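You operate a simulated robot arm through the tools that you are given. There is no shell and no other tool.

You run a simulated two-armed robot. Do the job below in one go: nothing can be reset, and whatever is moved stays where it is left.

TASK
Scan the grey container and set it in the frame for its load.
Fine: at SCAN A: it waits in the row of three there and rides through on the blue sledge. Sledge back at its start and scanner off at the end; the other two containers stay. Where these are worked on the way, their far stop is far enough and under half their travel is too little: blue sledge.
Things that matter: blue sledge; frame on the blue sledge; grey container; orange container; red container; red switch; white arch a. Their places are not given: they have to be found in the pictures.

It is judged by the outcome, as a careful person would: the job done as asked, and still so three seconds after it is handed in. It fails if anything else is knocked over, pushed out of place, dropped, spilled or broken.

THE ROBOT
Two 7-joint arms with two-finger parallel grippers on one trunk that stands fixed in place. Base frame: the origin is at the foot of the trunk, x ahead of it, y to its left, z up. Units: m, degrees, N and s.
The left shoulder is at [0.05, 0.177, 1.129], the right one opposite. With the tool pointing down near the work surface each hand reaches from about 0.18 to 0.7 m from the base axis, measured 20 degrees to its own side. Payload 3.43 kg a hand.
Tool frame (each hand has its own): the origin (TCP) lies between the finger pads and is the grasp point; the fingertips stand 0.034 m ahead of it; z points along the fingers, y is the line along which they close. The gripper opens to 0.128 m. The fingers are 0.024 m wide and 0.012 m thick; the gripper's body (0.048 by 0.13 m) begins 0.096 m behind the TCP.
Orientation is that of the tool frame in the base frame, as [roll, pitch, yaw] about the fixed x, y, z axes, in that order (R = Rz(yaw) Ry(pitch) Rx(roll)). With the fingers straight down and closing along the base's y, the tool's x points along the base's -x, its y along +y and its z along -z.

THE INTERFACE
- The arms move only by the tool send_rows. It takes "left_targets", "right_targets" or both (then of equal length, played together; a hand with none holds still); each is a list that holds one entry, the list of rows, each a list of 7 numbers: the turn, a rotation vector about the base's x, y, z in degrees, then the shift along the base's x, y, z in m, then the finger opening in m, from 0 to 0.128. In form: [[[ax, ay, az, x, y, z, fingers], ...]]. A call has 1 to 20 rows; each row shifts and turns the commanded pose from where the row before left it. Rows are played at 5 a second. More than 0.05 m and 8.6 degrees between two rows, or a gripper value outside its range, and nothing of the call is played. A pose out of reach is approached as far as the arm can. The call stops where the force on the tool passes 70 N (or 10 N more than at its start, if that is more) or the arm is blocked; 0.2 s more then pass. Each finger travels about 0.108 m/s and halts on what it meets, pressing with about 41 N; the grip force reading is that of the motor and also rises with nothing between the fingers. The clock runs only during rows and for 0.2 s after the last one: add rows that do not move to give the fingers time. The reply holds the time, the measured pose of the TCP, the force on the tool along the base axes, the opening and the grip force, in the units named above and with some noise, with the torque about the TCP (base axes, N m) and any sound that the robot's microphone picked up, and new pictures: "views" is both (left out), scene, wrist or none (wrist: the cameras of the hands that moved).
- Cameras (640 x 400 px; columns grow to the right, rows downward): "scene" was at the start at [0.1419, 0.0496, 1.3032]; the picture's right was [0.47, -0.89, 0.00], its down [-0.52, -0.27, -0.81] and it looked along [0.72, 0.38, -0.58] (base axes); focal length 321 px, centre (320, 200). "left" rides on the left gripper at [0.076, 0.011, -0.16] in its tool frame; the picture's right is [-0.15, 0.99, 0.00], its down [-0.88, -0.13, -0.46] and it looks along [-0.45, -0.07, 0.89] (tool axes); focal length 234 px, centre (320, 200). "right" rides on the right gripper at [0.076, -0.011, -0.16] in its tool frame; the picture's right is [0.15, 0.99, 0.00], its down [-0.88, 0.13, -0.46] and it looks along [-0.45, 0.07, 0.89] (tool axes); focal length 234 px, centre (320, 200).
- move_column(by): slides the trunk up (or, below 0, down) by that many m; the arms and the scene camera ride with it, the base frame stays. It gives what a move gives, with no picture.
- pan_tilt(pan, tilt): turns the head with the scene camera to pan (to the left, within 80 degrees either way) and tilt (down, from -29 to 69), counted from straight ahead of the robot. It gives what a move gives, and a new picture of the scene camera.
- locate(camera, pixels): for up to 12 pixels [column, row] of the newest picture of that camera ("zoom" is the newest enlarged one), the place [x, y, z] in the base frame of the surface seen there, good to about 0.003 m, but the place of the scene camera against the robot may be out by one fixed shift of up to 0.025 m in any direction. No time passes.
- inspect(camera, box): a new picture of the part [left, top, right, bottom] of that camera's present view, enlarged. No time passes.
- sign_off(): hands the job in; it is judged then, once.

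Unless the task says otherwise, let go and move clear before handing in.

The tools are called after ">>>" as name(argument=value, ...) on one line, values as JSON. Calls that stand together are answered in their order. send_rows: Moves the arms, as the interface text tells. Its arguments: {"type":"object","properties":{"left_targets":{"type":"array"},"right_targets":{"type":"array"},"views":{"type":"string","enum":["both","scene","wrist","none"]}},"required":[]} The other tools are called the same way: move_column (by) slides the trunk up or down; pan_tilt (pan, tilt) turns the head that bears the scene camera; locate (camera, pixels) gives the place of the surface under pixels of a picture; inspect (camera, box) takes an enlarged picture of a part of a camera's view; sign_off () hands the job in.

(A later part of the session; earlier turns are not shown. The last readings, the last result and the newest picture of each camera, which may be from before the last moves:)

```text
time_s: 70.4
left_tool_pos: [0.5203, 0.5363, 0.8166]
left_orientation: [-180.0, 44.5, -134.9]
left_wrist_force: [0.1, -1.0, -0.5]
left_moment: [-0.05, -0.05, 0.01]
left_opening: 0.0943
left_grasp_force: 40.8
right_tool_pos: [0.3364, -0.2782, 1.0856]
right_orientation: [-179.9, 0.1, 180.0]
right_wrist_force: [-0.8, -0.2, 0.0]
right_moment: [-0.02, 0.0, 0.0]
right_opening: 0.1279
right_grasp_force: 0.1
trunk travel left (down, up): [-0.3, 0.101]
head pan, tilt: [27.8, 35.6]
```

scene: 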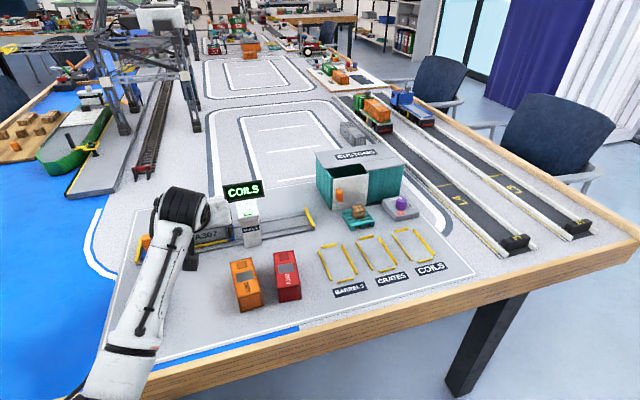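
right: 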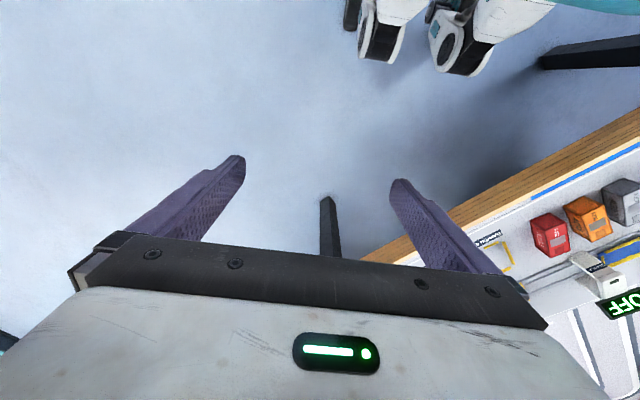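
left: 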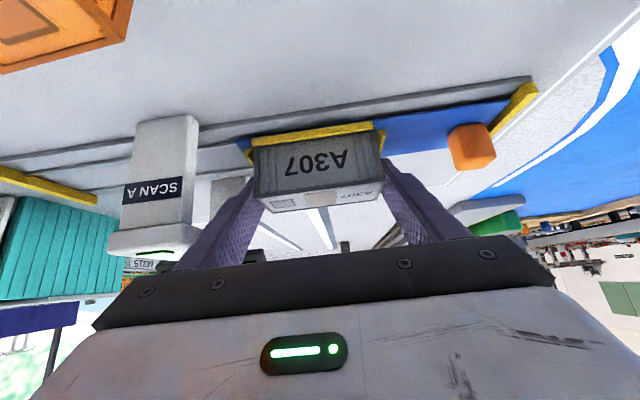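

Grip is on both ends at 0.0943 m with 41 N. I'll lift 1.5 cm and check that it comes up level without hitting the display or moving the sledge.

>>> send_rows(left_targets=[[[0, 0, 0, 0, 0, 0.005, 0.08], [0, 0, 0, 0, 0, 0.005, 0.08], [0, 0, 0, 0, 0, 0.005, 0.08], [0, 0, 0, 0, 0, 0, 0.08]]], views="wrist")

>>> inspect(camera="left", box=[210, 110, 430, 250])

```text
time_s: 71.4
left_tool_pos: [0.5218, 0.5369, 0.8304]
left_orientation: [179.9, 44.6, -134.7]
left_wrist_force: [0.0, -0.2, -2.0]
left_moment: [-0.01, 0.02, 0.02]
left_opening: 0.0941
left_grasp_force: 41.1
right_tool_pos: [0.3361, -0.2781, 1.0869]
right_orientation: [179.9, 0.1, -180.0]
right_wrist_force: [-0.6, -0.3, 1.0]
right_moment: [0.01, 0.03, 0.03]
right_opening: 0.1281
right_grasp_force: 0.1
trunk travel left (down, up): [-0.3, 0.101]
head pan, tilt: [27.8, 35.6]
```

left: 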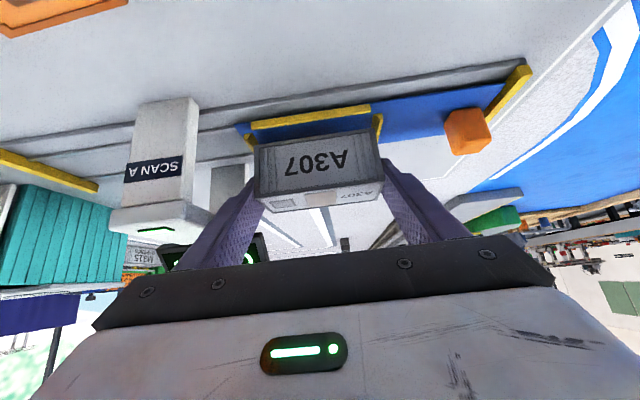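

```text
2.86 times, centred on (320, 180) of left
```

zoom: 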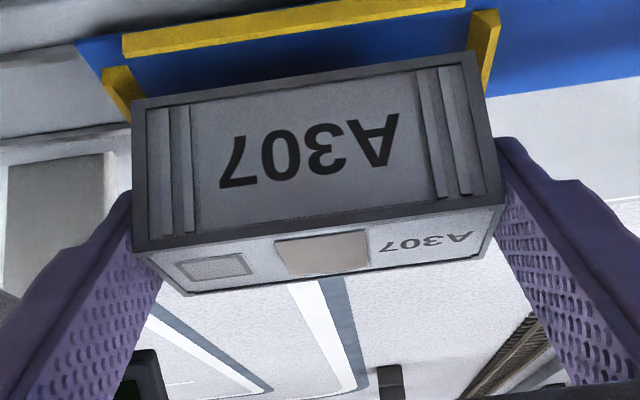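

The container is up and level, clear of the rails. Now moving it away from the arch (toward the robot and back along the track) before lifting high.

>>> send_rows(left_targets=[[[0, 0, 0, -0.0195, -0.0018, 0.002, 0.08], [0, 0, 0, -0.0195, -0.0018, 0.002, 0.08], [0, 0, 0, 0, 0, 0, 0.08], [0, 0, 0, 0, 0, 0.03, 0.08], [0, 0, 0, 0, 0, 0.035, 0.08], [0, 0, 0, 0, 0, 0.035, 0.08], [0, 0, 0, 0, 0, 0.035, 0.08], [0, 0, 0, 0, 0, 0, 0.08], [0, 0, 0, 0, 0, 0, 0.08]]])

```text
time_s: 73.4
left_tool_pos: [0.483, 0.5326, 0.97]
left_orientation: [-180.0, 44.5, -134.9]
left_wrist_force: [0.4, 0.0, -1.1]
left_moment: [-0.01, 0.02, 0.02]
left_opening: 0.0944
left_grasp_force: 41.3
right_tool_pos: [0.3368, -0.2785, 1.0856]
right_orientation: [180.0, 0.1, -180.0]
right_wrist_force: [-0.3, -0.7, 0.8]
right_moment: [-0.02, 0.01, 0.0]
right_opening: 0.1279
right_grasp_force: 0.0
trunk travel left (down, up): [-0.3, 0.101]
head pan, tilt: [27.8, 35.6]
```

scene: 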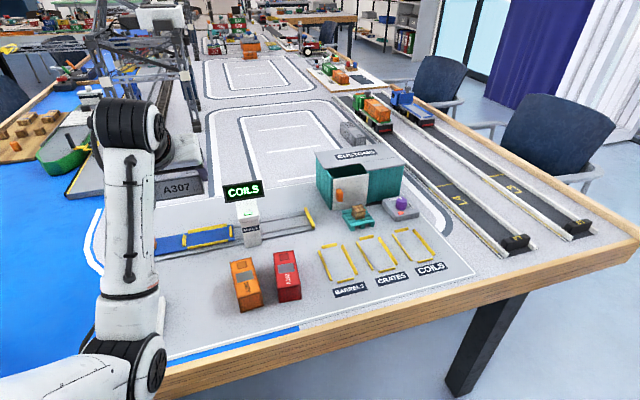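
left: 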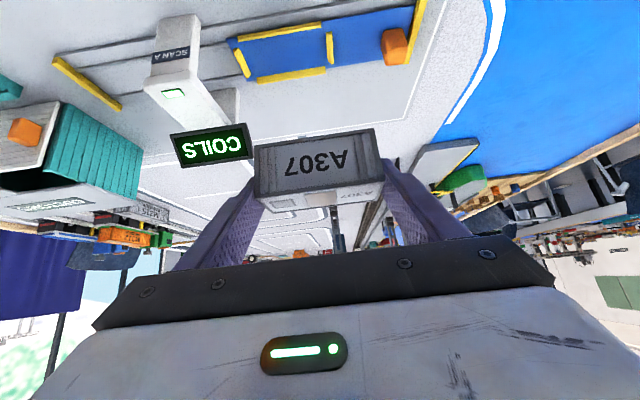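

The container is lifted to z≈0.97 and the empty sledge rests at its start. Measuring how the container sits in the hand.

>>> inspect(camera="left", box=[230, 110, 410, 225])

```text
3.48 times, centred on (320, 168) of left
```

zoom: 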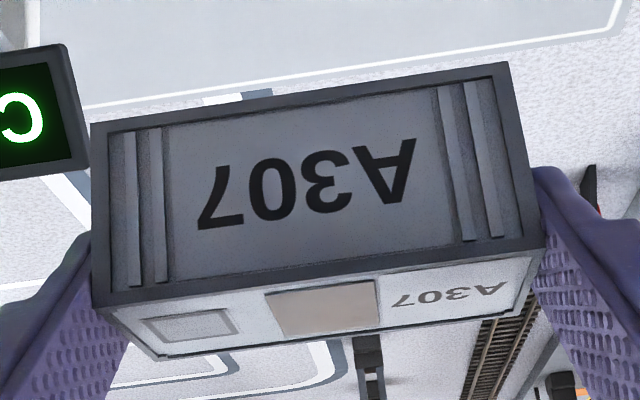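

>>> locate(camera="zoom", pixels=[[98, 300], [540, 242], [165, 352], [515, 308], [98, 130], [505, 70], [320, 190], [330, 282], [320, 340], [300, 100], [100, 220], [525, 160]])

```text
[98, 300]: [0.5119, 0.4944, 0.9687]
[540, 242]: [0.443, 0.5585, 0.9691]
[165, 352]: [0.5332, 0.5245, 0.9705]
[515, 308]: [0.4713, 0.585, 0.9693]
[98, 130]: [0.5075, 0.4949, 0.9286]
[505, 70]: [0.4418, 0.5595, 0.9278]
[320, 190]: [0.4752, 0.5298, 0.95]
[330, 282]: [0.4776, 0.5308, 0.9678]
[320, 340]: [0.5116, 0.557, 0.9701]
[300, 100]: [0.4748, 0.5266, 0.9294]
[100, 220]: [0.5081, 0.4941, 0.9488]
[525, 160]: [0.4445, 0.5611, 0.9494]
```

The container is level in the hand, centred within 0.5 mm along the fingers' line, 12.8 mm ahead of the TCP, base ≈ 0.0445 m below it. I'll raise a little and carry it to above the COILS frame while turning −90°.

>>> send_rows(left_targets=[[[0, 0, 0, 0, 0, 0.025, 0.08], [0, 0, -7.5, 0.0208, -0.0347, 0, 0.08], [0, 0, -7.5, 0.0208, -0.0347, 0, 0.08], [0, 0, -7.5, 0.0208, -0.0347, 0, 0.08], [0, 0, -7.5, 0.0208, -0.0347, 0, 0.08], [0, 0, -7.5, 0.0208, -0.0347, 0, 0.08], [0, 0, -7.5, 0.0208, -0.0347, 0, 0.08], [0, 0, -7.5, 0.0208, -0.0347, 0, 0.08], [0, 0, -7.5, 0.0208, -0.0347, 0, 0.08], [0, 0, -7.5, 0.0208, -0.0347, 0, 0.08], [0, 0, -7.5, 0.0208, -0.0347, 0, 0.08], [0, 0, -7.5, 0.0208, -0.0347, 0, 0.08], [0, 0, -7.5, 0.0208, -0.0347, 0, 0.08], [0, 0, 0, 0, 0, 0, 0.08], [0, 0, 0, 0, 0, 0, 0.08]]])

```text
time_s: 76.6
left_tool_pos: [0.7296, 0.1171, 0.995]
left_orientation: [180.0, 44.6, 135.1]
left_wrist_force: [0.5, -0.5, -1.7]
left_moment: [-0.01, 0.01, -0.01]
left_opening: 0.0943
left_grasp_force: 41.2
right_tool_pos: [0.3364, -0.2774, 1.0862]
right_orientation: [180.0, 0.1, 179.9]
right_wrist_force: [1.2, -1.0, 0.4]
right_moment: [0.02, 0.0, 0.0]
right_opening: 0.1282
right_grasp_force: 0.0
trunk travel left (down, up): [-0.3, 0.101]
head pan, tilt: [27.8, 35.6]
```

scene: 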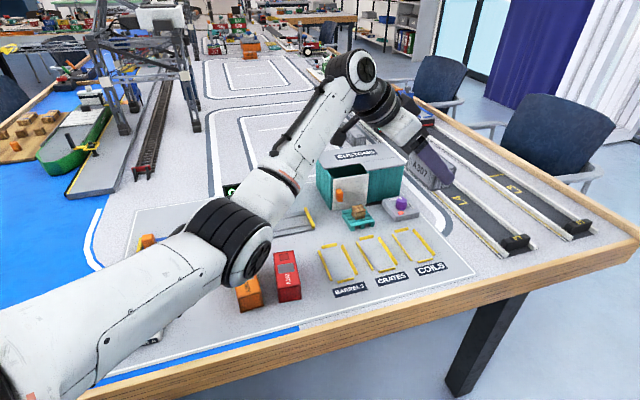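
left: 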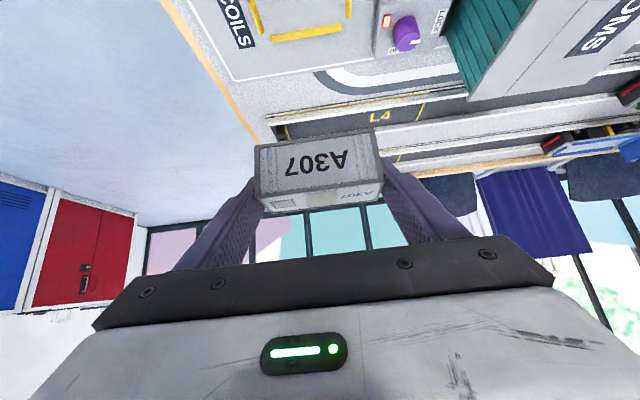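

Above the COILS frame at (0.7296, 0.1171, 0.995), all level. Descending to z≈0.87 for a fine check against the frame.

>>> send_rows(left_targets=[[[0, 0, 0, 0.0015, -0.0005, -0.03, 0.08], [0, 0, 0, 0, 0, -0.035, 0.08], [0, 0, 0, 0, 0, -0.03, 0.08], [0, 0, 0, 0, 0, -0.03, 0.08], [0, 0, 0, 0, 0, 0, 0.08], [0, 0, 0, 0, 0, 0, 0.08]]])

```text
time_s: 78.0
left_tool_pos: [0.7321, 0.1193, 0.8676]
left_orientation: [180.0, 44.5, 135.2]
left_wrist_force: [0.7, -0.4, -1.7]
left_moment: [-0.02, -0.03, 0.02]
left_opening: 0.0943
left_grasp_force: 41.2
right_tool_pos: [0.337, -0.2782, 1.0874]
right_orientation: [180.0, 0.1, -180.0]
right_wrist_force: [-0.4, -0.3, 0.7]
right_moment: [0.02, -0.01, 0.0]
right_opening: 0.1279
right_grasp_force: 0.1
trunk travel left (down, up): [-0.3, 0.101]
head pan, tilt: [27.8, 35.6]
```

scene: 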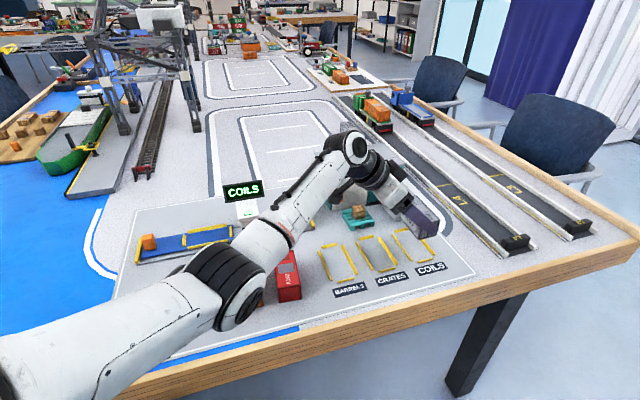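
left: 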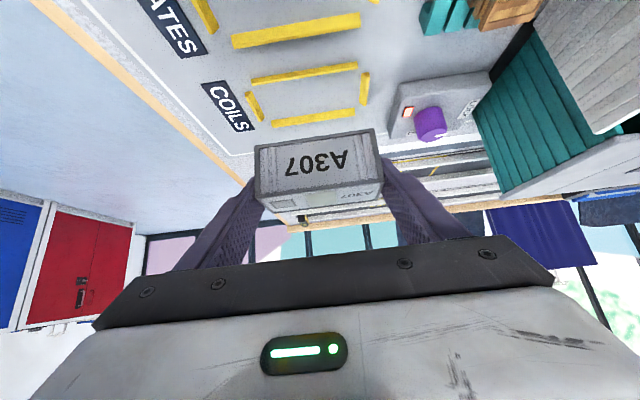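

The frame (250–368, 65–125) and the container (255–380, 130–205) are both in view. Zooming and locating both for a direct comparison.

>>> inspect(camera="left", box=[220, 50, 410, 220])

```text
2.35 times, centred on (315, 135) of left
```

zoom: 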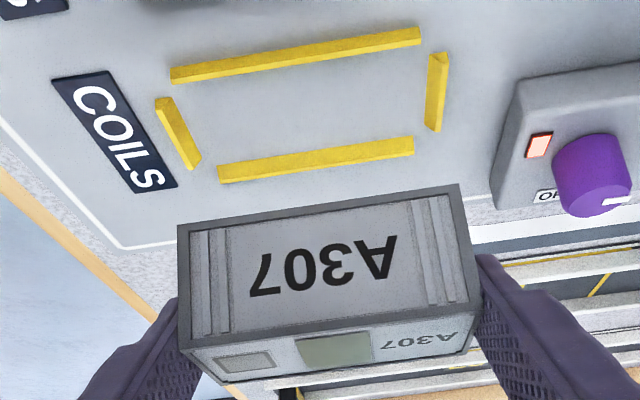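

>>> locate(camera="zoom", pixels=[[184, 346], [475, 303], [232, 382], [465, 346], [183, 230], [458, 190], [162, 105], [194, 162], [440, 62], [432, 125], [296, 58], [315, 160]])

>>> locate(camera="zoom", pixels=[[172, 74], [418, 36], [220, 174], [412, 147], [330, 330], [330, 270], [335, 365], [300, 72], [312, 150], [305, 110], [178, 130], [436, 95]])

```text
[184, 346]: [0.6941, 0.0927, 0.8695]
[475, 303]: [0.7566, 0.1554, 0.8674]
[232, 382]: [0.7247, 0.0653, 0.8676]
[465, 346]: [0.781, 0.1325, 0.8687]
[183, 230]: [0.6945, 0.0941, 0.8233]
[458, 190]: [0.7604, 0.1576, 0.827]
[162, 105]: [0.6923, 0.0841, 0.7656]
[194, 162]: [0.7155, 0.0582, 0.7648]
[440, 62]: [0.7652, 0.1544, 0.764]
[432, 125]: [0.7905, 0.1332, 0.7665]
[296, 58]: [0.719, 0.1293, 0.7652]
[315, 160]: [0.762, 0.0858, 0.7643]
```

```text
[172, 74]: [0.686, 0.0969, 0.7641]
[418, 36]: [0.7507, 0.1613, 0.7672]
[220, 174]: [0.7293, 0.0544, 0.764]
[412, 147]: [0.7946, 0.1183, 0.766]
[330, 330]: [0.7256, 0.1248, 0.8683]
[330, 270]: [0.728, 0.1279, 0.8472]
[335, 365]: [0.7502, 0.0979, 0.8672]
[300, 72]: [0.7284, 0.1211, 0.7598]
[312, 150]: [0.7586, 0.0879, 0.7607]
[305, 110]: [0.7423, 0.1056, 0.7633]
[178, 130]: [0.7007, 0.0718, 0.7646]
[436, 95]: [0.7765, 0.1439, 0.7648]
```

Container centre (s,v) ≈ (0.4463, 0.602) and frame centre ≈ (0.448, 0.5996); angles agree at ~45°. Correcting by (−0.5, −2.9) mm and lowering to just above the rails.

>>> send_rows(left_targets=[[[0, 0, 0, -0.0005, -0.0029, 0, 0.08], [0, 0, 0, 0, 0, -0.015, 0.08], [0, 0, 0, 0, 0, -0.015, 0.08], [0, 0, 0, 0, 0, -0.015, 0.08], [0, 0, 0, 0, 0, 0, 0.08], [0, 0, 0, 0, 0, 0, 0.08]]])

```text
time_s: 79.4
left_tool_pos: [0.7329, 0.1159, 0.8233]
left_orientation: [-180.0, 44.5, 135.2]
left_wrist_force: [0.2, -0.3, -1.3]
left_moment: [0.01, -0.02, 0.01]
left_opening: 0.0945
left_grasp_force: 41.1
right_tool_pos: [0.3355, -0.2787, 1.0852]
right_orientation: [-180.0, 0.1, -180.0]
right_wrist_force: [-0.6, 0.2, -0.1]
right_moment: [0.02, -0.01, -0.02]
right_opening: 0.1279
right_grasp_force: 0.1
trunk travel left (down, up): [-0.3, 0.101]
head pan, tilt: [27.8, 35.6]
```

scene: 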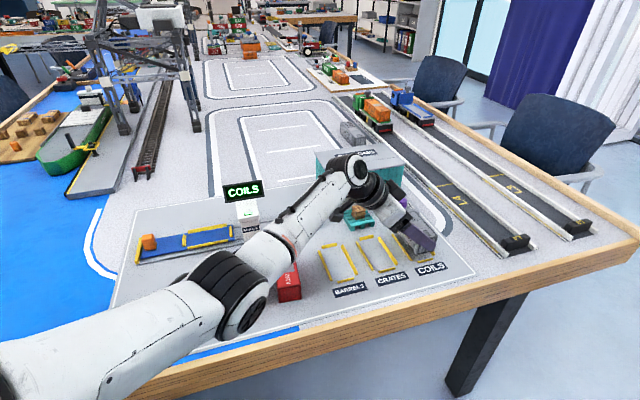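
left: 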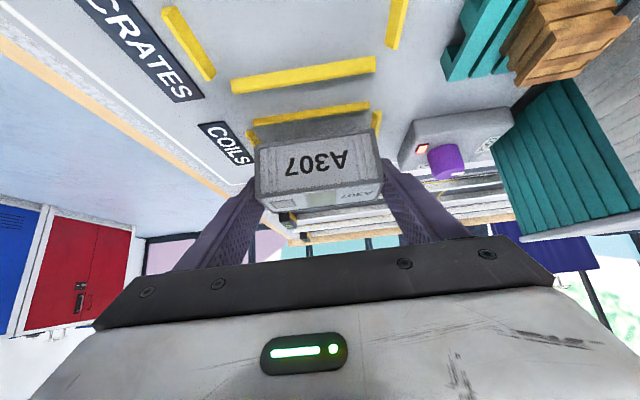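

TCP (0.7329, 0.1159, 0.8233); the container base is ~1.2 cm above the rails. Another zoomed comparison before seating.

>>> inspect(camera="left", box=[225, 85, 405, 225])

```text
2.86 times, centred on (315, 155) of left
```

zoom: 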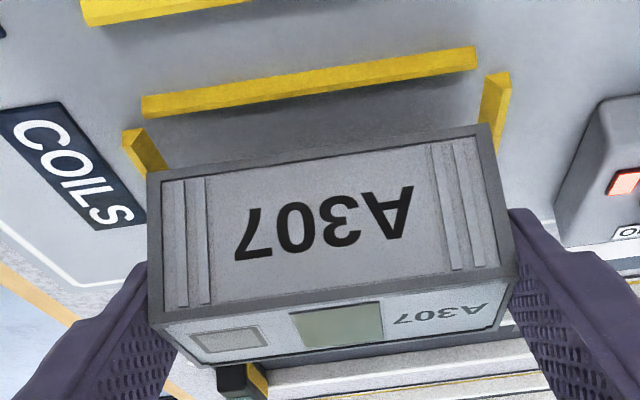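

>>> locate(camera="zoom", pixels=[[155, 180], [484, 130], [320, 152], [153, 318], [508, 272], [325, 225], [145, 105], [475, 57], [312, 82], [140, 150], [495, 95], [300, 120]])

>>> locate(camera="zoom", pixels=[[128, 138], [158, 172], [500, 78], [488, 120], [310, 95], [330, 290], [162, 300], [500, 258], [220, 355], [495, 318], [150, 240], [497, 190]])

```text
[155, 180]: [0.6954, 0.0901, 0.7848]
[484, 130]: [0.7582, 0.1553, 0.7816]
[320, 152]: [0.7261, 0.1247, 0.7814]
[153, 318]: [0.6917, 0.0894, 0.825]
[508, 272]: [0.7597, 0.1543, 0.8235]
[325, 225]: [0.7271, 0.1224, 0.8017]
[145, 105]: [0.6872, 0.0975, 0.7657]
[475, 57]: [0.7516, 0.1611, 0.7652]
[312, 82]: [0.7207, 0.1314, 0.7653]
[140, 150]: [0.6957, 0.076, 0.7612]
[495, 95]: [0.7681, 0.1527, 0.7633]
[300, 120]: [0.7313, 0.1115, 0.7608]
```

```text
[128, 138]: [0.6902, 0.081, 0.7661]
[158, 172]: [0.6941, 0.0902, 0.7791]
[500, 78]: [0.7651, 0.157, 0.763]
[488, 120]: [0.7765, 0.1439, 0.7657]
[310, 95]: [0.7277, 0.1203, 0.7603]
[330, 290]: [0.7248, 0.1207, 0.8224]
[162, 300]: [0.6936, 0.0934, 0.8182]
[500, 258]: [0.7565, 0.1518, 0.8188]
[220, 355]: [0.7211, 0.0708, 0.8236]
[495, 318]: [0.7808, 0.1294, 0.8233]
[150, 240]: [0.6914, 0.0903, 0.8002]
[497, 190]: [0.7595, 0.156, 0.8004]
```

Container centre is now (0.4483, 0.6001) against the frame's (0.448, 0.5993): within a millimetre. Lowering in small steps with force watch.

>>> send_rows(left_targets=[[[0, 0, 0, -0.0005, -0.0005, -0.005, 0.08], [0, 0, 0, 0, 0, -0.004, 0.08], [0, 0, 0, 0, 0, -0.003, 0.08], [0, 0, 0, 0, 0, -0.003, 0.08], [0, 0, 0, 0, 0, 0, 0.08]]])

>>> inspect(camera="left", box=[225, 85, 405, 225])

```text
time_s: 80.6
left_tool_pos: [0.7333, 0.1145, 0.8104]
left_orientation: [-180.0, 44.5, 135.1]
left_wrist_force: [-0.1, 0.3, -1.8]
left_moment: [0.03, -0.01, 0.0]
left_opening: 0.0943
left_grasp_force: 40.6
right_tool_pos: [0.3364, -0.2779, 1.0859]
right_orientation: [-179.9, 0.0, 179.9]
right_wrist_force: [0.3, 0.5, 0.2]
right_moment: [-0.01, 0.0, 0.0]
right_opening: 0.1278
right_grasp_force: 0.1
trunk travel left (down, up): [-0.3, 0.101]
head pan, tilt: [27.8, 35.6]
```

scene: 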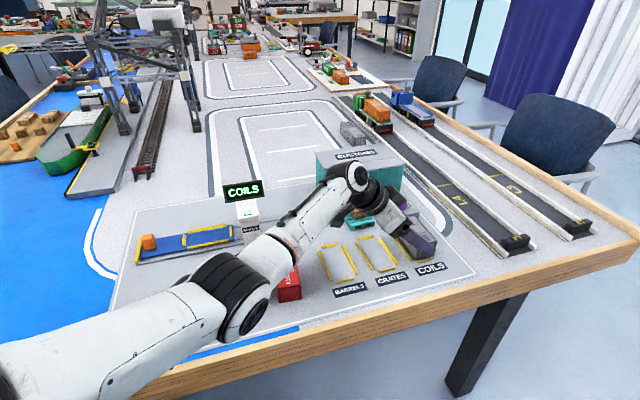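
left: 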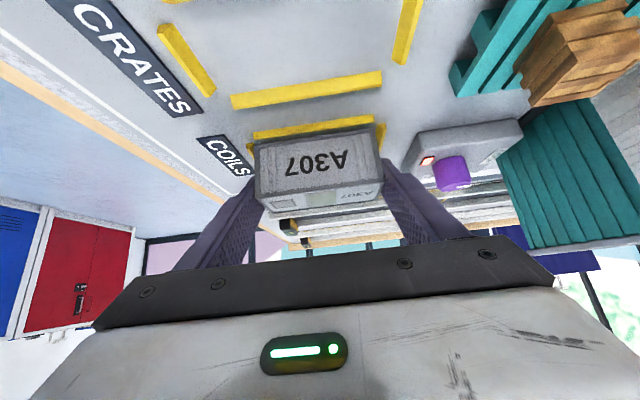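

```text
2.86 times, centred on (315, 155) of left
```

zoom: 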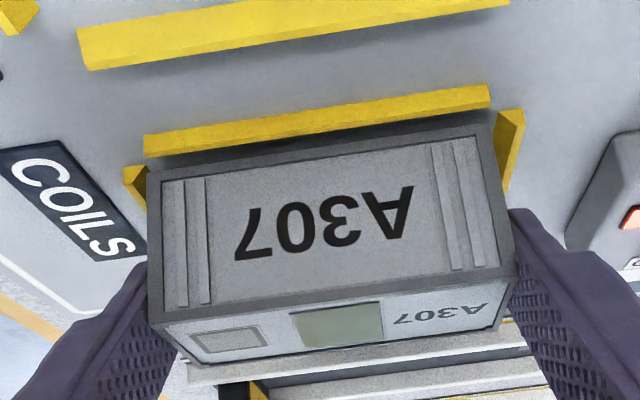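

>>> locate(camera="zoom", pixels=[[158, 182], [484, 130], [320, 155], [325, 225], [240, 170], [420, 142], [318, 112], [318, 135], [318, 145], [135, 175], [155, 185], [510, 130]])

>>> locate(camera="zoom", pixels=[[145, 140], [488, 92], [150, 215], [500, 165], [152, 300], [512, 260], [330, 290], [220, 358], [497, 320], [125, 172], [520, 115], [345, 340]])

```text
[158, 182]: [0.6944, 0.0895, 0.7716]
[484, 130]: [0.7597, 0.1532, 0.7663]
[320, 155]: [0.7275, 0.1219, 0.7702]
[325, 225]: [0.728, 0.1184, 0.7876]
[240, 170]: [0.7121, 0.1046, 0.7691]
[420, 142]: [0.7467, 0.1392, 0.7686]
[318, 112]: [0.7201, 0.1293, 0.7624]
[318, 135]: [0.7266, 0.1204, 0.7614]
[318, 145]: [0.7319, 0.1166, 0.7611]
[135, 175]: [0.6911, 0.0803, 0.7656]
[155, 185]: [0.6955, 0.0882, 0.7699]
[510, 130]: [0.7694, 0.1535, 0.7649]
```

```text
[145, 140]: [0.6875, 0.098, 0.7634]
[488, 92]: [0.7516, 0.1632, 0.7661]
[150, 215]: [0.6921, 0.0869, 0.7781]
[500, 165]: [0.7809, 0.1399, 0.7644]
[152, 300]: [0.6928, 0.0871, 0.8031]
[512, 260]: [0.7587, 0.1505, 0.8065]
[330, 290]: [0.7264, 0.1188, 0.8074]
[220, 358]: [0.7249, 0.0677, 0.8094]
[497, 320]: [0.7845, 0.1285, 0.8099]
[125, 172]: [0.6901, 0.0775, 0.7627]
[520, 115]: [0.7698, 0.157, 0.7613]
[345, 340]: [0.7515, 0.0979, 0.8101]
```

The container's near face is at s≈0.429, i.e. centre ≈ 0.451, about 2.7 mm too far from the robot-left rail, with its base just at rail-top height. I'll shift back 2.7 mm and lower to the floor.

>>> send_rows(left_targets=[[[0, 0, 0, -0.0018, 0.0018, 0.001, 0.08], [0, 0, 0, 0, 0, 0, 0.08], [0, 0, 0, 0, 0, 0, 0.08]]], views="none")

>>> inspect(camera="left", box=[225, 85, 405, 225])

>>> locate(camera="zoom", pixels=[[158, 184], [484, 132], [320, 158], [325, 225], [240, 172], [420, 145], [318, 112], [240, 250], [420, 220], [150, 215], [152, 300], [512, 260]])

```text
time_s: 81.4
left_tool_pos: [0.7299, 0.1154, 0.8123]
left_orientation: [180.0, 44.5, 135.2]
left_wrist_force: [-0.4, 0.3, -0.7]
left_moment: [0.04, -0.02, 0.01]
left_opening: 0.0942
left_grasp_force: 41.1
right_tool_pos: [0.3354, -0.2772, 1.086]
right_orientation: [180.0, 0.1, 179.9]
right_wrist_force: [0.3, -0.1, -0.3]
right_moment: [0.03, 0.02, -0.02]
right_opening: 0.128
right_grasp_force: 0.0
trunk travel left (down, up): [-0.3, 0.101]
head pan, tilt: [27.8, 35.6]
```

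```text
2.86 times, centred on (315, 155) of left
```

zoom: 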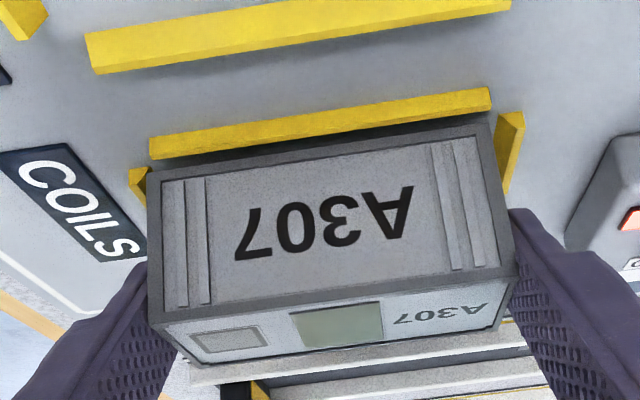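

```text
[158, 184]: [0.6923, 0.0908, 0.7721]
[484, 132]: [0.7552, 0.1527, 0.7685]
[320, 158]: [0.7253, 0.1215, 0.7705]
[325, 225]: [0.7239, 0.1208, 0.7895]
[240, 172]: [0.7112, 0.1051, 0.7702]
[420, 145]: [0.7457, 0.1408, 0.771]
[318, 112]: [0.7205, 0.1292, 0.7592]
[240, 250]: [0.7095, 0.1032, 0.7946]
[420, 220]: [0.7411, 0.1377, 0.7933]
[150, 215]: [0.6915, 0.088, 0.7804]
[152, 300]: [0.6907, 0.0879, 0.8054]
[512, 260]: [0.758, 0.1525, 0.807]
```

Now the near face is at s≈0.427 (centre ≈0.449) and v ≈ 0.5976; I'll nudge (+0.4, +1.8) mm and lower in small steps to the floor.

>>> send_rows(left_targets=[[[0, 0, 0, 0.0004, 0.0018, 0, 0.08], [0, 0, 0, 0, 0, -0.003, 0.08], [0, 0, 0, 0, 0, -0.002, 0.08], [0, 0, 0, 0, 0, 0, 0.08]]])

>>> inspect(camera="left", box=[225, 85, 405, 225])

>>> locate(camera="zoom", pixels=[[158, 184], [484, 132], [320, 158], [325, 225], [240, 172], [420, 145], [318, 120], [240, 250], [420, 220], [150, 215], [152, 300], [512, 260]])

```text
time_s: 82.4
left_tool_pos: [0.7311, 0.1165, 0.8058]
left_orientation: [180.0, 44.5, 135.2]
left_wrist_force: [-0.2, 0.1, -1.1]
left_moment: [-0.01, 0.01, -0.01]
left_opening: 0.0943
left_grasp_force: 41.0
right_tool_pos: [0.3367, -0.2775, 1.0863]
right_orientation: [180.0, 0.1, -180.0]
right_wrist_force: [1.2, -0.5, -0.2]
right_moment: [0.01, -0.02, 0.02]
right_opening: 0.1281
right_grasp_force: 0.1
trunk travel left (down, up): [-0.3, 0.101]
head pan, tilt: [27.8, 35.6]
```

scene: 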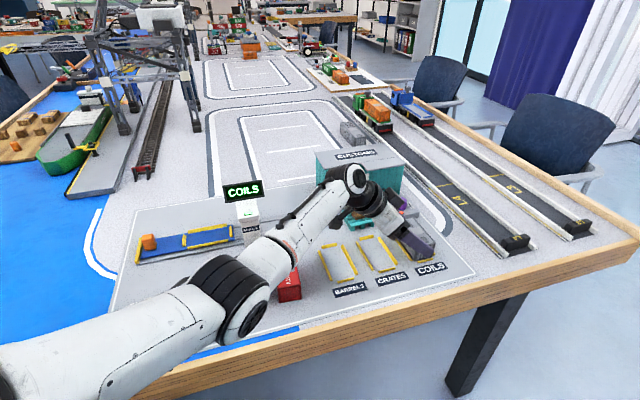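
left: 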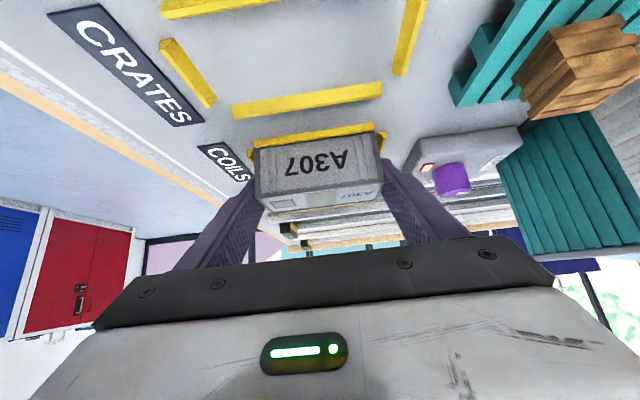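

```text
2.86 times, centred on (315, 155) of left
```

zoom: 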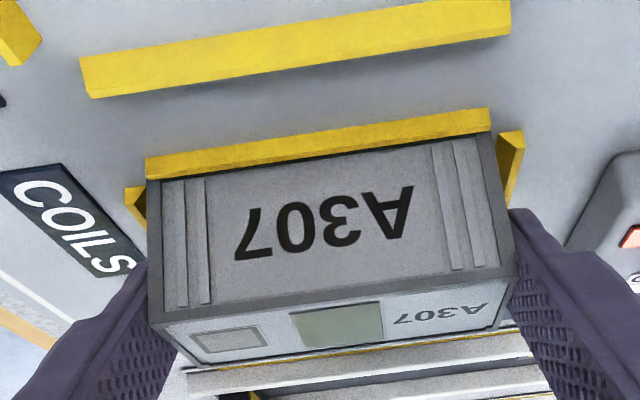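

```text
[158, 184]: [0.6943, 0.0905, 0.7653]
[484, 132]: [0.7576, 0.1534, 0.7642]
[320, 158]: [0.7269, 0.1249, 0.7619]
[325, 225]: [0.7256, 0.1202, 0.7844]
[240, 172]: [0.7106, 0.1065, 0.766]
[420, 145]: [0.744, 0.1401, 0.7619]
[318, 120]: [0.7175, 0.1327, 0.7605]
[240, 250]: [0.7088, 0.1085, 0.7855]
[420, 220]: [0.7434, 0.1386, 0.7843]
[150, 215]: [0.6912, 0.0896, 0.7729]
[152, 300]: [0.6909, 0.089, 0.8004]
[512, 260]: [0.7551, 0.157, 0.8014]
```

The container's lower edge has dropped between the rails with no force. Continuing down until it touches the floor.

>>> send_rows(left_targets=[[[0, 0, 0, 0, 0, -0.0015, 0.08], [0, 0, 0, 0, 0, -0.0015, 0.08], [0, 0, 0, 0, 0, -0.0015, 0.08], [0, 0, 0, 0, 0, 0, 0.08]]], views="none")

```text
time_s: 83.4
left_tool_pos: [0.7311, 0.1161, 0.8047]
left_orientation: [179.7, 44.9, 135.1]
left_wrist_force: [0.2, 4.1, 14.9]
left_moment: [-0.27, 0.71, -0.19]
left_opening: 0.0943
left_grasp_force: 40.8
right_tool_pos: [0.334, -0.2782, 1.0868]
right_orientation: [-179.9, 0.2, -180.0]
right_wrist_force: [0.1, 0.6, -0.1]
right_moment: [0.0, 0.01, -0.01]
right_opening: 0.1278
right_grasp_force: 0.1
trunk travel left (down, up): [-0.3, 0.101]
head pan, tilt: [27.8, 35.6]
```

Contact at 15 N with TCP z 0.8047, consistent with the floor. A quick look at both views before releasing.

>>> inspect(camera="left", box=[225, 85, 405, 225])

>>> inspect(camera="scene", box=[330, 160, 490, 300])

```text
2.86 times, centred on (315, 155) of left
```

zoom: 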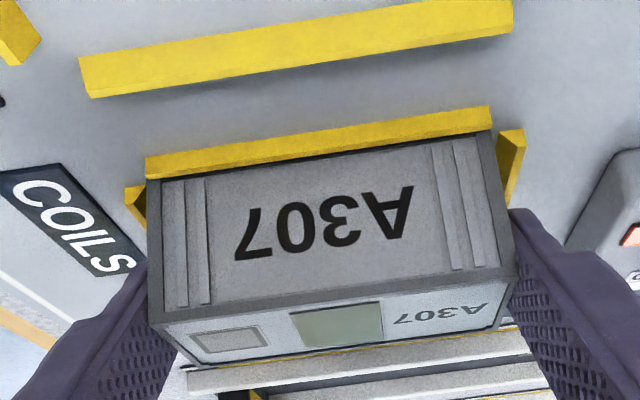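

```text
2.86 times, centred on (410, 230) of scene
```

zoom: 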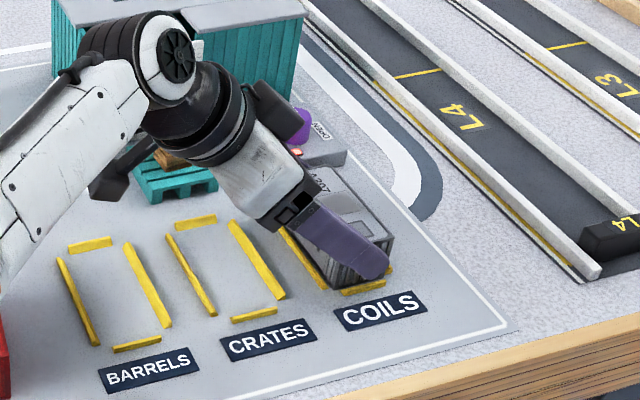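

The container is seated in the COILS frame in both views. Easing the load, opening the fingers by about 6 mm a side, then lifting straight up.

>>> send_rows(left_targets=[[[0, 0, 0, 0, 0, 0.0015, 0.08], [0, 0, 0, 0, 0, 0, 0.095], [0, 0, 0, 0, 0, 0, 0.1], [0, 0, 0, 0, 0, 0, 0.106], [0, 0, 0, 0, 0, 0, 0.106], [0, 0, 0, 0, 0, 0, 0.106]]])

```text
time_s: 84.8
left_tool_pos: [0.7311, 0.1163, 0.8025]
left_orientation: [180.0, 44.5, 135.3]
left_wrist_force: [0.2, 1.2, 0.8]
left_moment: [0.04, 0.01, -0.02]
left_opening: 0.1059
left_grasp_force: 0.0
right_tool_pos: [0.3355, -0.278, 1.0861]
right_orientation: [-180.0, 0.1, 179.9]
right_wrist_force: [-0.5, 0.1, 0.6]
right_moment: [0.01, 0.02, 0.01]
right_opening: 0.128
right_grasp_force: 0.1
trunk travel left (down, up): [-0.3, 0.101]
head pan, tilt: [27.8, 35.6]
```

scene: 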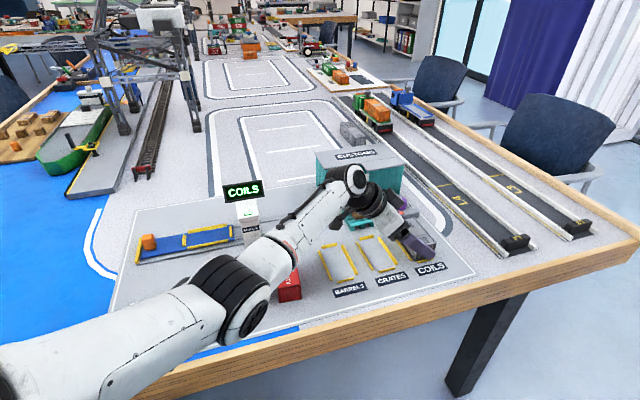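
left: 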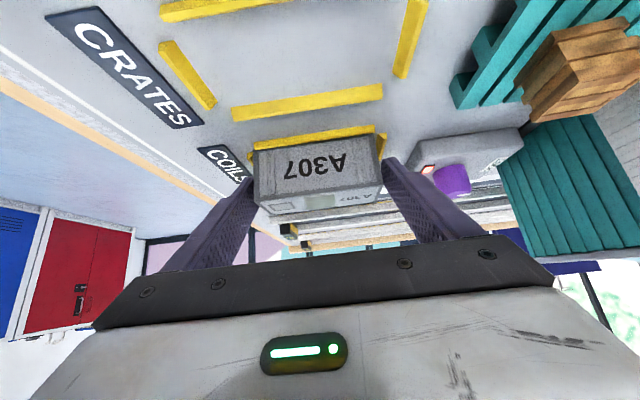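

Fingers opened to 0.106 m. The left finger looks close to the container's end, so I'll zoom before lifting.

>>> inspect(camera="left", box=[225, 110, 415, 240])

```text
3.08 times, centred on (320, 175) of left
```

zoom: 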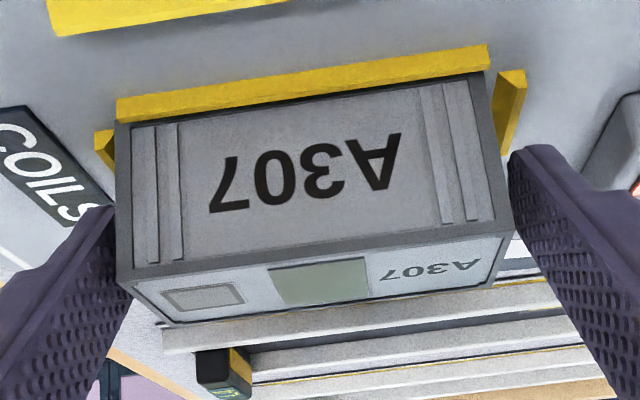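

Both ends show a small, similar gap. Lifting straight up slowly at first, then higher.

>>> send_rows(left_targets=[[[0, 0, 0, 0, 0, 0.008, 0.106], [0, 0, 0, 0, 0, 0.015, 0.106], [0, 0, 0, 0, 0, 0.03, 0.106], [0, 0, 0, 0, 0, 0.04, 0.106], [0, 0, 0, 0, 0, 0.04, 0.106], [0, 0, 0, 0, 0, 0.04, 0.106], [0, 0, 0, 0, 0, 0, 0.106]]])

```text
time_s: 86.4
left_tool_pos: [0.7345, 0.1167, 0.9731]
left_orientation: [-180.0, 44.5, 135.2]
left_wrist_force: [0.2, -0.5, 0.4]
left_moment: [0.05, -0.01, 0.0]
left_opening: 0.1061
left_grasp_force: 0.0
right_tool_pos: [0.3356, -0.2786, 1.086]
right_orientation: [179.9, 0.1, -180.0]
right_wrist_force: [-0.2, -0.1, -0.7]
right_moment: [0.0, 0.0, 0.0]
right_opening: 0.128
right_grasp_force: 0.1
trunk travel left (down, up): [-0.3, 0.101]
head pan, tilt: [27.8, 35.6]
```

scene: 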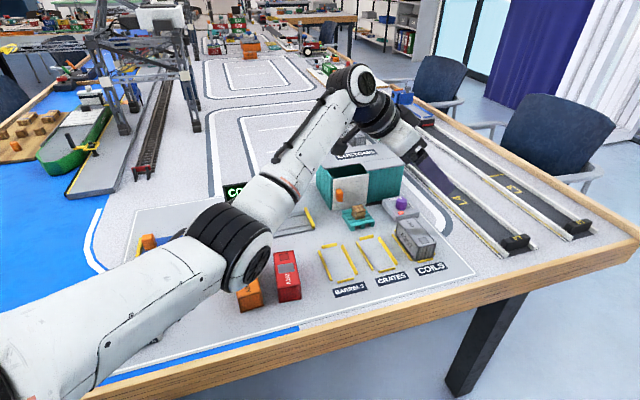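
left: 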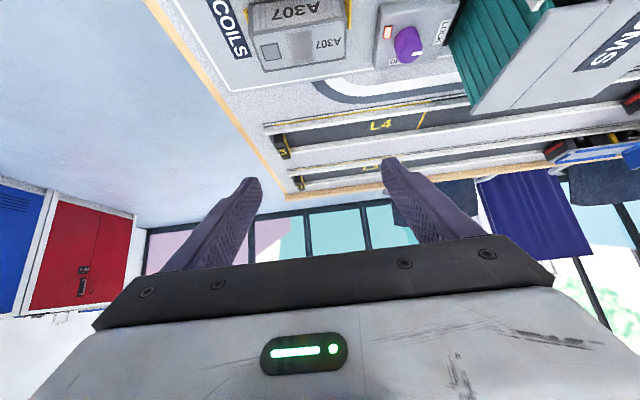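

The grey container stands in the COILS frame at (417,240) in the scene. Zooming both ways to confirm it is flat and inside.

>>> inspect(camera="scene", box=[320, 190, 480, 300])

>>> inspect(camera="left", box=[200, 0, 400, 120])

```text
3.64 times, centred on (400, 245) of scene
```

zoom: 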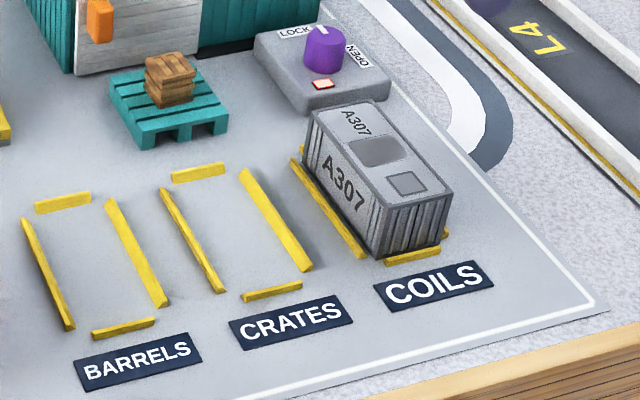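

```text
3.20 times, centred on (300, 60) of left
```

zoom: 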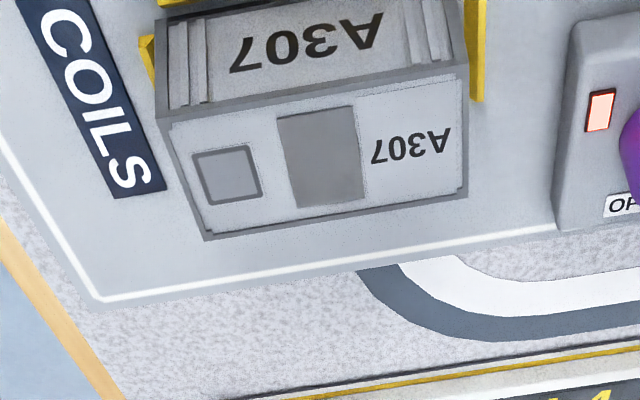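

It looks flat inside the frame. Checking the top corners' heights to be sure.

>>> locate(camera="zoom", pixels=[[172, 126], [460, 75], [210, 232], [462, 188], [320, 150], [165, 115], [466, 66], [335, 212]])

```text
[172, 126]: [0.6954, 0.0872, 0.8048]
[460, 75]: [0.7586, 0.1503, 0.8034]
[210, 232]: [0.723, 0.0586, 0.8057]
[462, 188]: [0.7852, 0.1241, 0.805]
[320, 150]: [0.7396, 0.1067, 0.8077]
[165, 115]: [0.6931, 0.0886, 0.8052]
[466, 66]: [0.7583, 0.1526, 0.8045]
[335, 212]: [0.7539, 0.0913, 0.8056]
```

The container's top is level at z≈0.805 and centred within ~2 mm of the frame. Now to switch the scanner off: un-tilting the hand, moving back over the switch with the fingers closing.

>>> send_rows(left_targets=[[[5.245, 5.245, 0, -0.03, 0.03, 0.003, 0.1], [5.245, 5.245, 0, -0.03, 0.03, 0.003, 0.08], [5.245, 5.245, 0, -0.03, 0.03, 0.003, 0.06], [5.245, 5.245, 0, -0.03, 0.03, 0.003, 0.04], [5.245, 5.245, 0, -0.03, 0.03, 0.003, 0.02], [5.245, 5.245, 0, -0.03, 0.03, 0.003, 0.0], [0, 0, 7.5, -0.02215, 0.01413, 0, 0.0], [0, 0, 7.5, -0.02215, 0.01413, 0, 0.0], [0, 0, 7.5, -0.02215, 0.01413, 0, 0.0], [0, 0, 7.5, -0.02215, 0.01413, 0, 0.0], [0, 0, 7.5, -0.02215, 0.01413, 0, 0.0], [0, 0, 7.5, -0.02215, 0.01413, 0, 0.0], [0, 0, 7.5, -0.02215, 0.01413, 0, 0.0], [0, 0, 7.5, -0.02215, 0.01413, 0, 0.0], [0, 0, 7.5, -0.02215, 0.01413, 0, 0.0], [0, 0, 7.5, -0.02215, 0.01413, 0, 0.0], [0, 0, 7.5, -0.02215, 0.01413, 0, 0.0], [0, 0, 7.5, -0.02215, 0.01413, 0, 0.0], [0, 0, 0, 0, 0, 0, 0.0], [0, 0, 0, 0, 0, 0, 0.0]]])

```text
time_s: 90.6
left_tool_pos: [0.2844, 0.4658, 0.9932]
left_orientation: [179.9, 0.0, -134.8]
left_wrist_force: [-0.5, 0.4, 0.2]
left_moment: [-0.01, -0.01, -0.02]
left_opening: 0.0
left_grasp_force: 32.9
right_tool_pos: [0.3356, -0.2783, 1.0856]
right_orientation: [-180.0, 0.1, 180.0]
right_wrist_force: [-0.4, -0.1, 0.6]
right_moment: [0.01, -0.01, -0.01]
right_opening: 0.1283
right_grasp_force: 0.0
trunk travel left (down, up): [-0.3, 0.101]
head pan, tilt: [27.8, 35.6]
```

scene: 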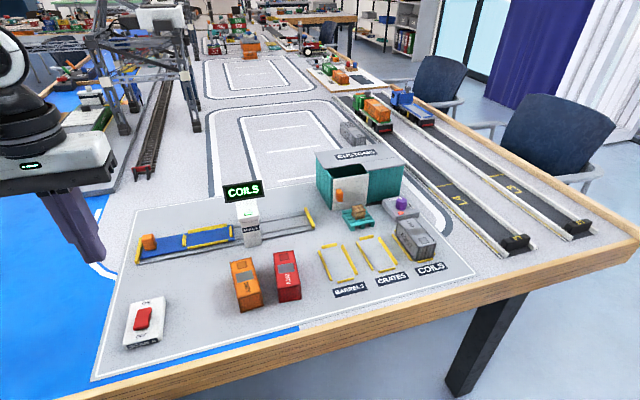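
left: 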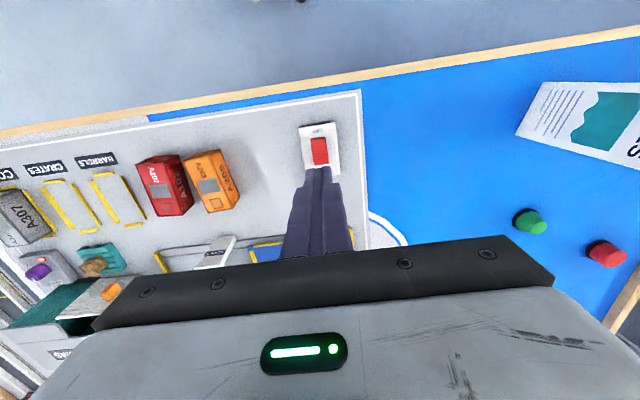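

The scene is in order: sledge at start, containers orange and red in place, sign still COILS. Hand at (0.2844, 0.4658); I'll correct to (0.2887, 0.4663) and descend to ~1.4 cm above the OFF end.

>>> send_rows(left_targets=[[[0, 0, 0, 0.003, 0.0005, -0.037, 0.0], [0, 0, 0, 0, 0, -0.04, 0.0], [0, 0, 0, 0, 0, -0.04, 0.0], [0, 0, 0, 0, 0, -0.037, 0.0], [0, 0, 0, 0, 0, 0, 0.0], [0, 0, 0, 0, 0, 0, 0.0]]])

>>> inspect(camera="left", box=[260, 90, 390, 210])

```text
time_s: 92.0
left_tool_pos: [0.288, 0.4644, 0.8393]
left_orientation: [179.9, -0.1, -134.9]
left_wrist_force: [-0.8, 0.6, 1.0]
left_moment: [-0.01, -0.02, 0.01]
left_opening: 0.0
left_grasp_force: 33.0
right_tool_pos: [0.3353, -0.2773, 1.0864]
right_orientation: [-179.9, 0.1, -180.0]
right_wrist_force: [0.6, 0.5, 0.5]
right_moment: [0.02, 0.0, 0.0]
right_opening: 0.128
right_grasp_force: 0.0
trunk travel left (down, up): [-0.3, 0.101]
head pan, tilt: [27.8, 35.6]
```

scene: 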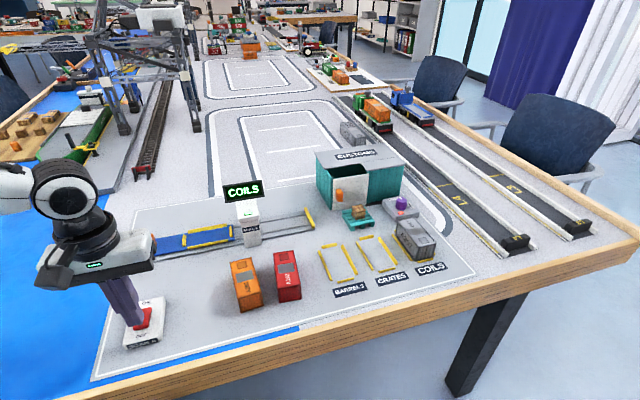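
left: 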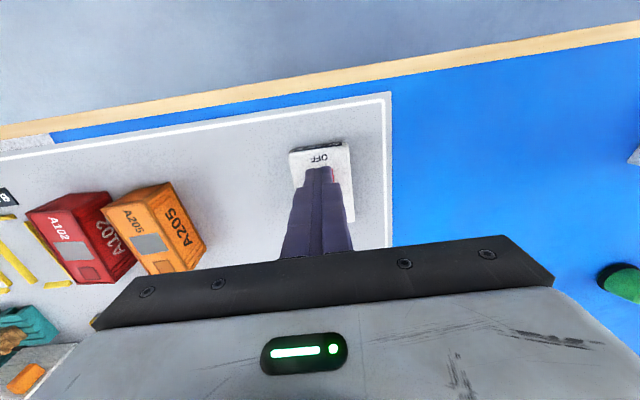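

```text
3.33 times, centred on (325, 150) of left
```

zoom: 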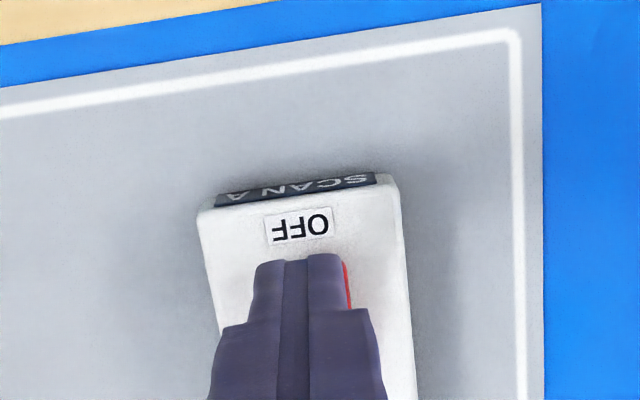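

The fingertips are over the OFF end (a sliver of red shows at their right). Shifting 2 mm right and pressing down in small steps.

>>> send_rows(left_targets=[[[0, 0, 0, -0.0012, 0.0016, -0.008, 0.0], [0, 0, 0, 0, 0, -0.004, 0.0], [0, 0, 0, 0, 0, -0.003, 0.0], [0, 0, 0, 0, 0, -0.002, 0.0], [0, 0, 0, 0, 0, -0.002, 0.0], [0, 0, 0, 0, 0, 0, 0.0]]])

```text
time_s: 93.4
left_tool_pos: [0.287, 0.4675, 0.8207]
left_orientation: [179.9, 0.0, -134.8]
left_wrist_force: [-0.4, 0.6, 0.3]
left_moment: [0.01, -0.04, -0.04]
left_opening: 0.0001
left_grasp_force: 33.3
right_tool_pos: [0.3356, -0.2777, 1.0871]
right_orientation: [-179.9, 0.1, 180.0]
right_wrist_force: [0.2, 0.2, 0.2]
right_moment: [0.01, -0.01, 0.0]
right_opening: 0.1283
right_grasp_force: 0.0
trunk travel left (down, up): [-0.3, 0.101]
head pan, tilt: [27.8, 35.6]
```

scene: 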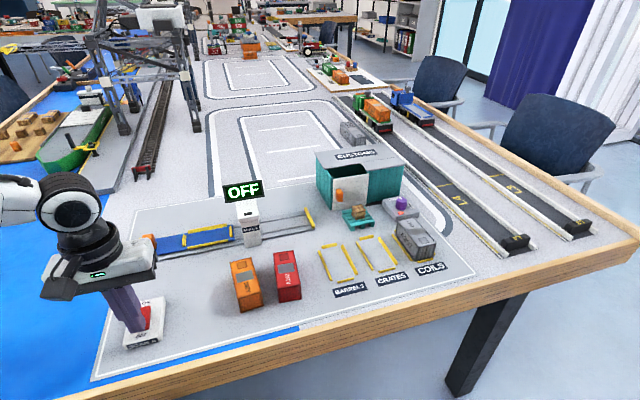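
left: 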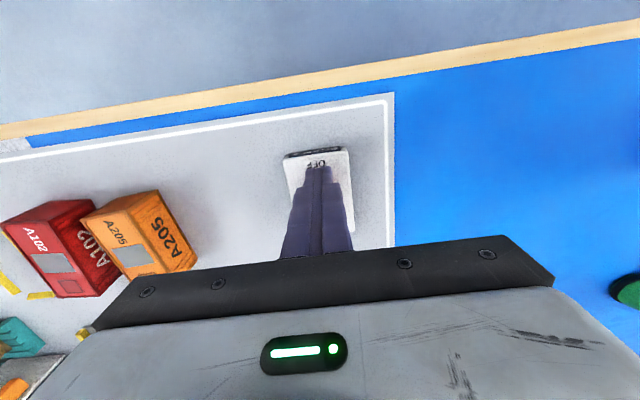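

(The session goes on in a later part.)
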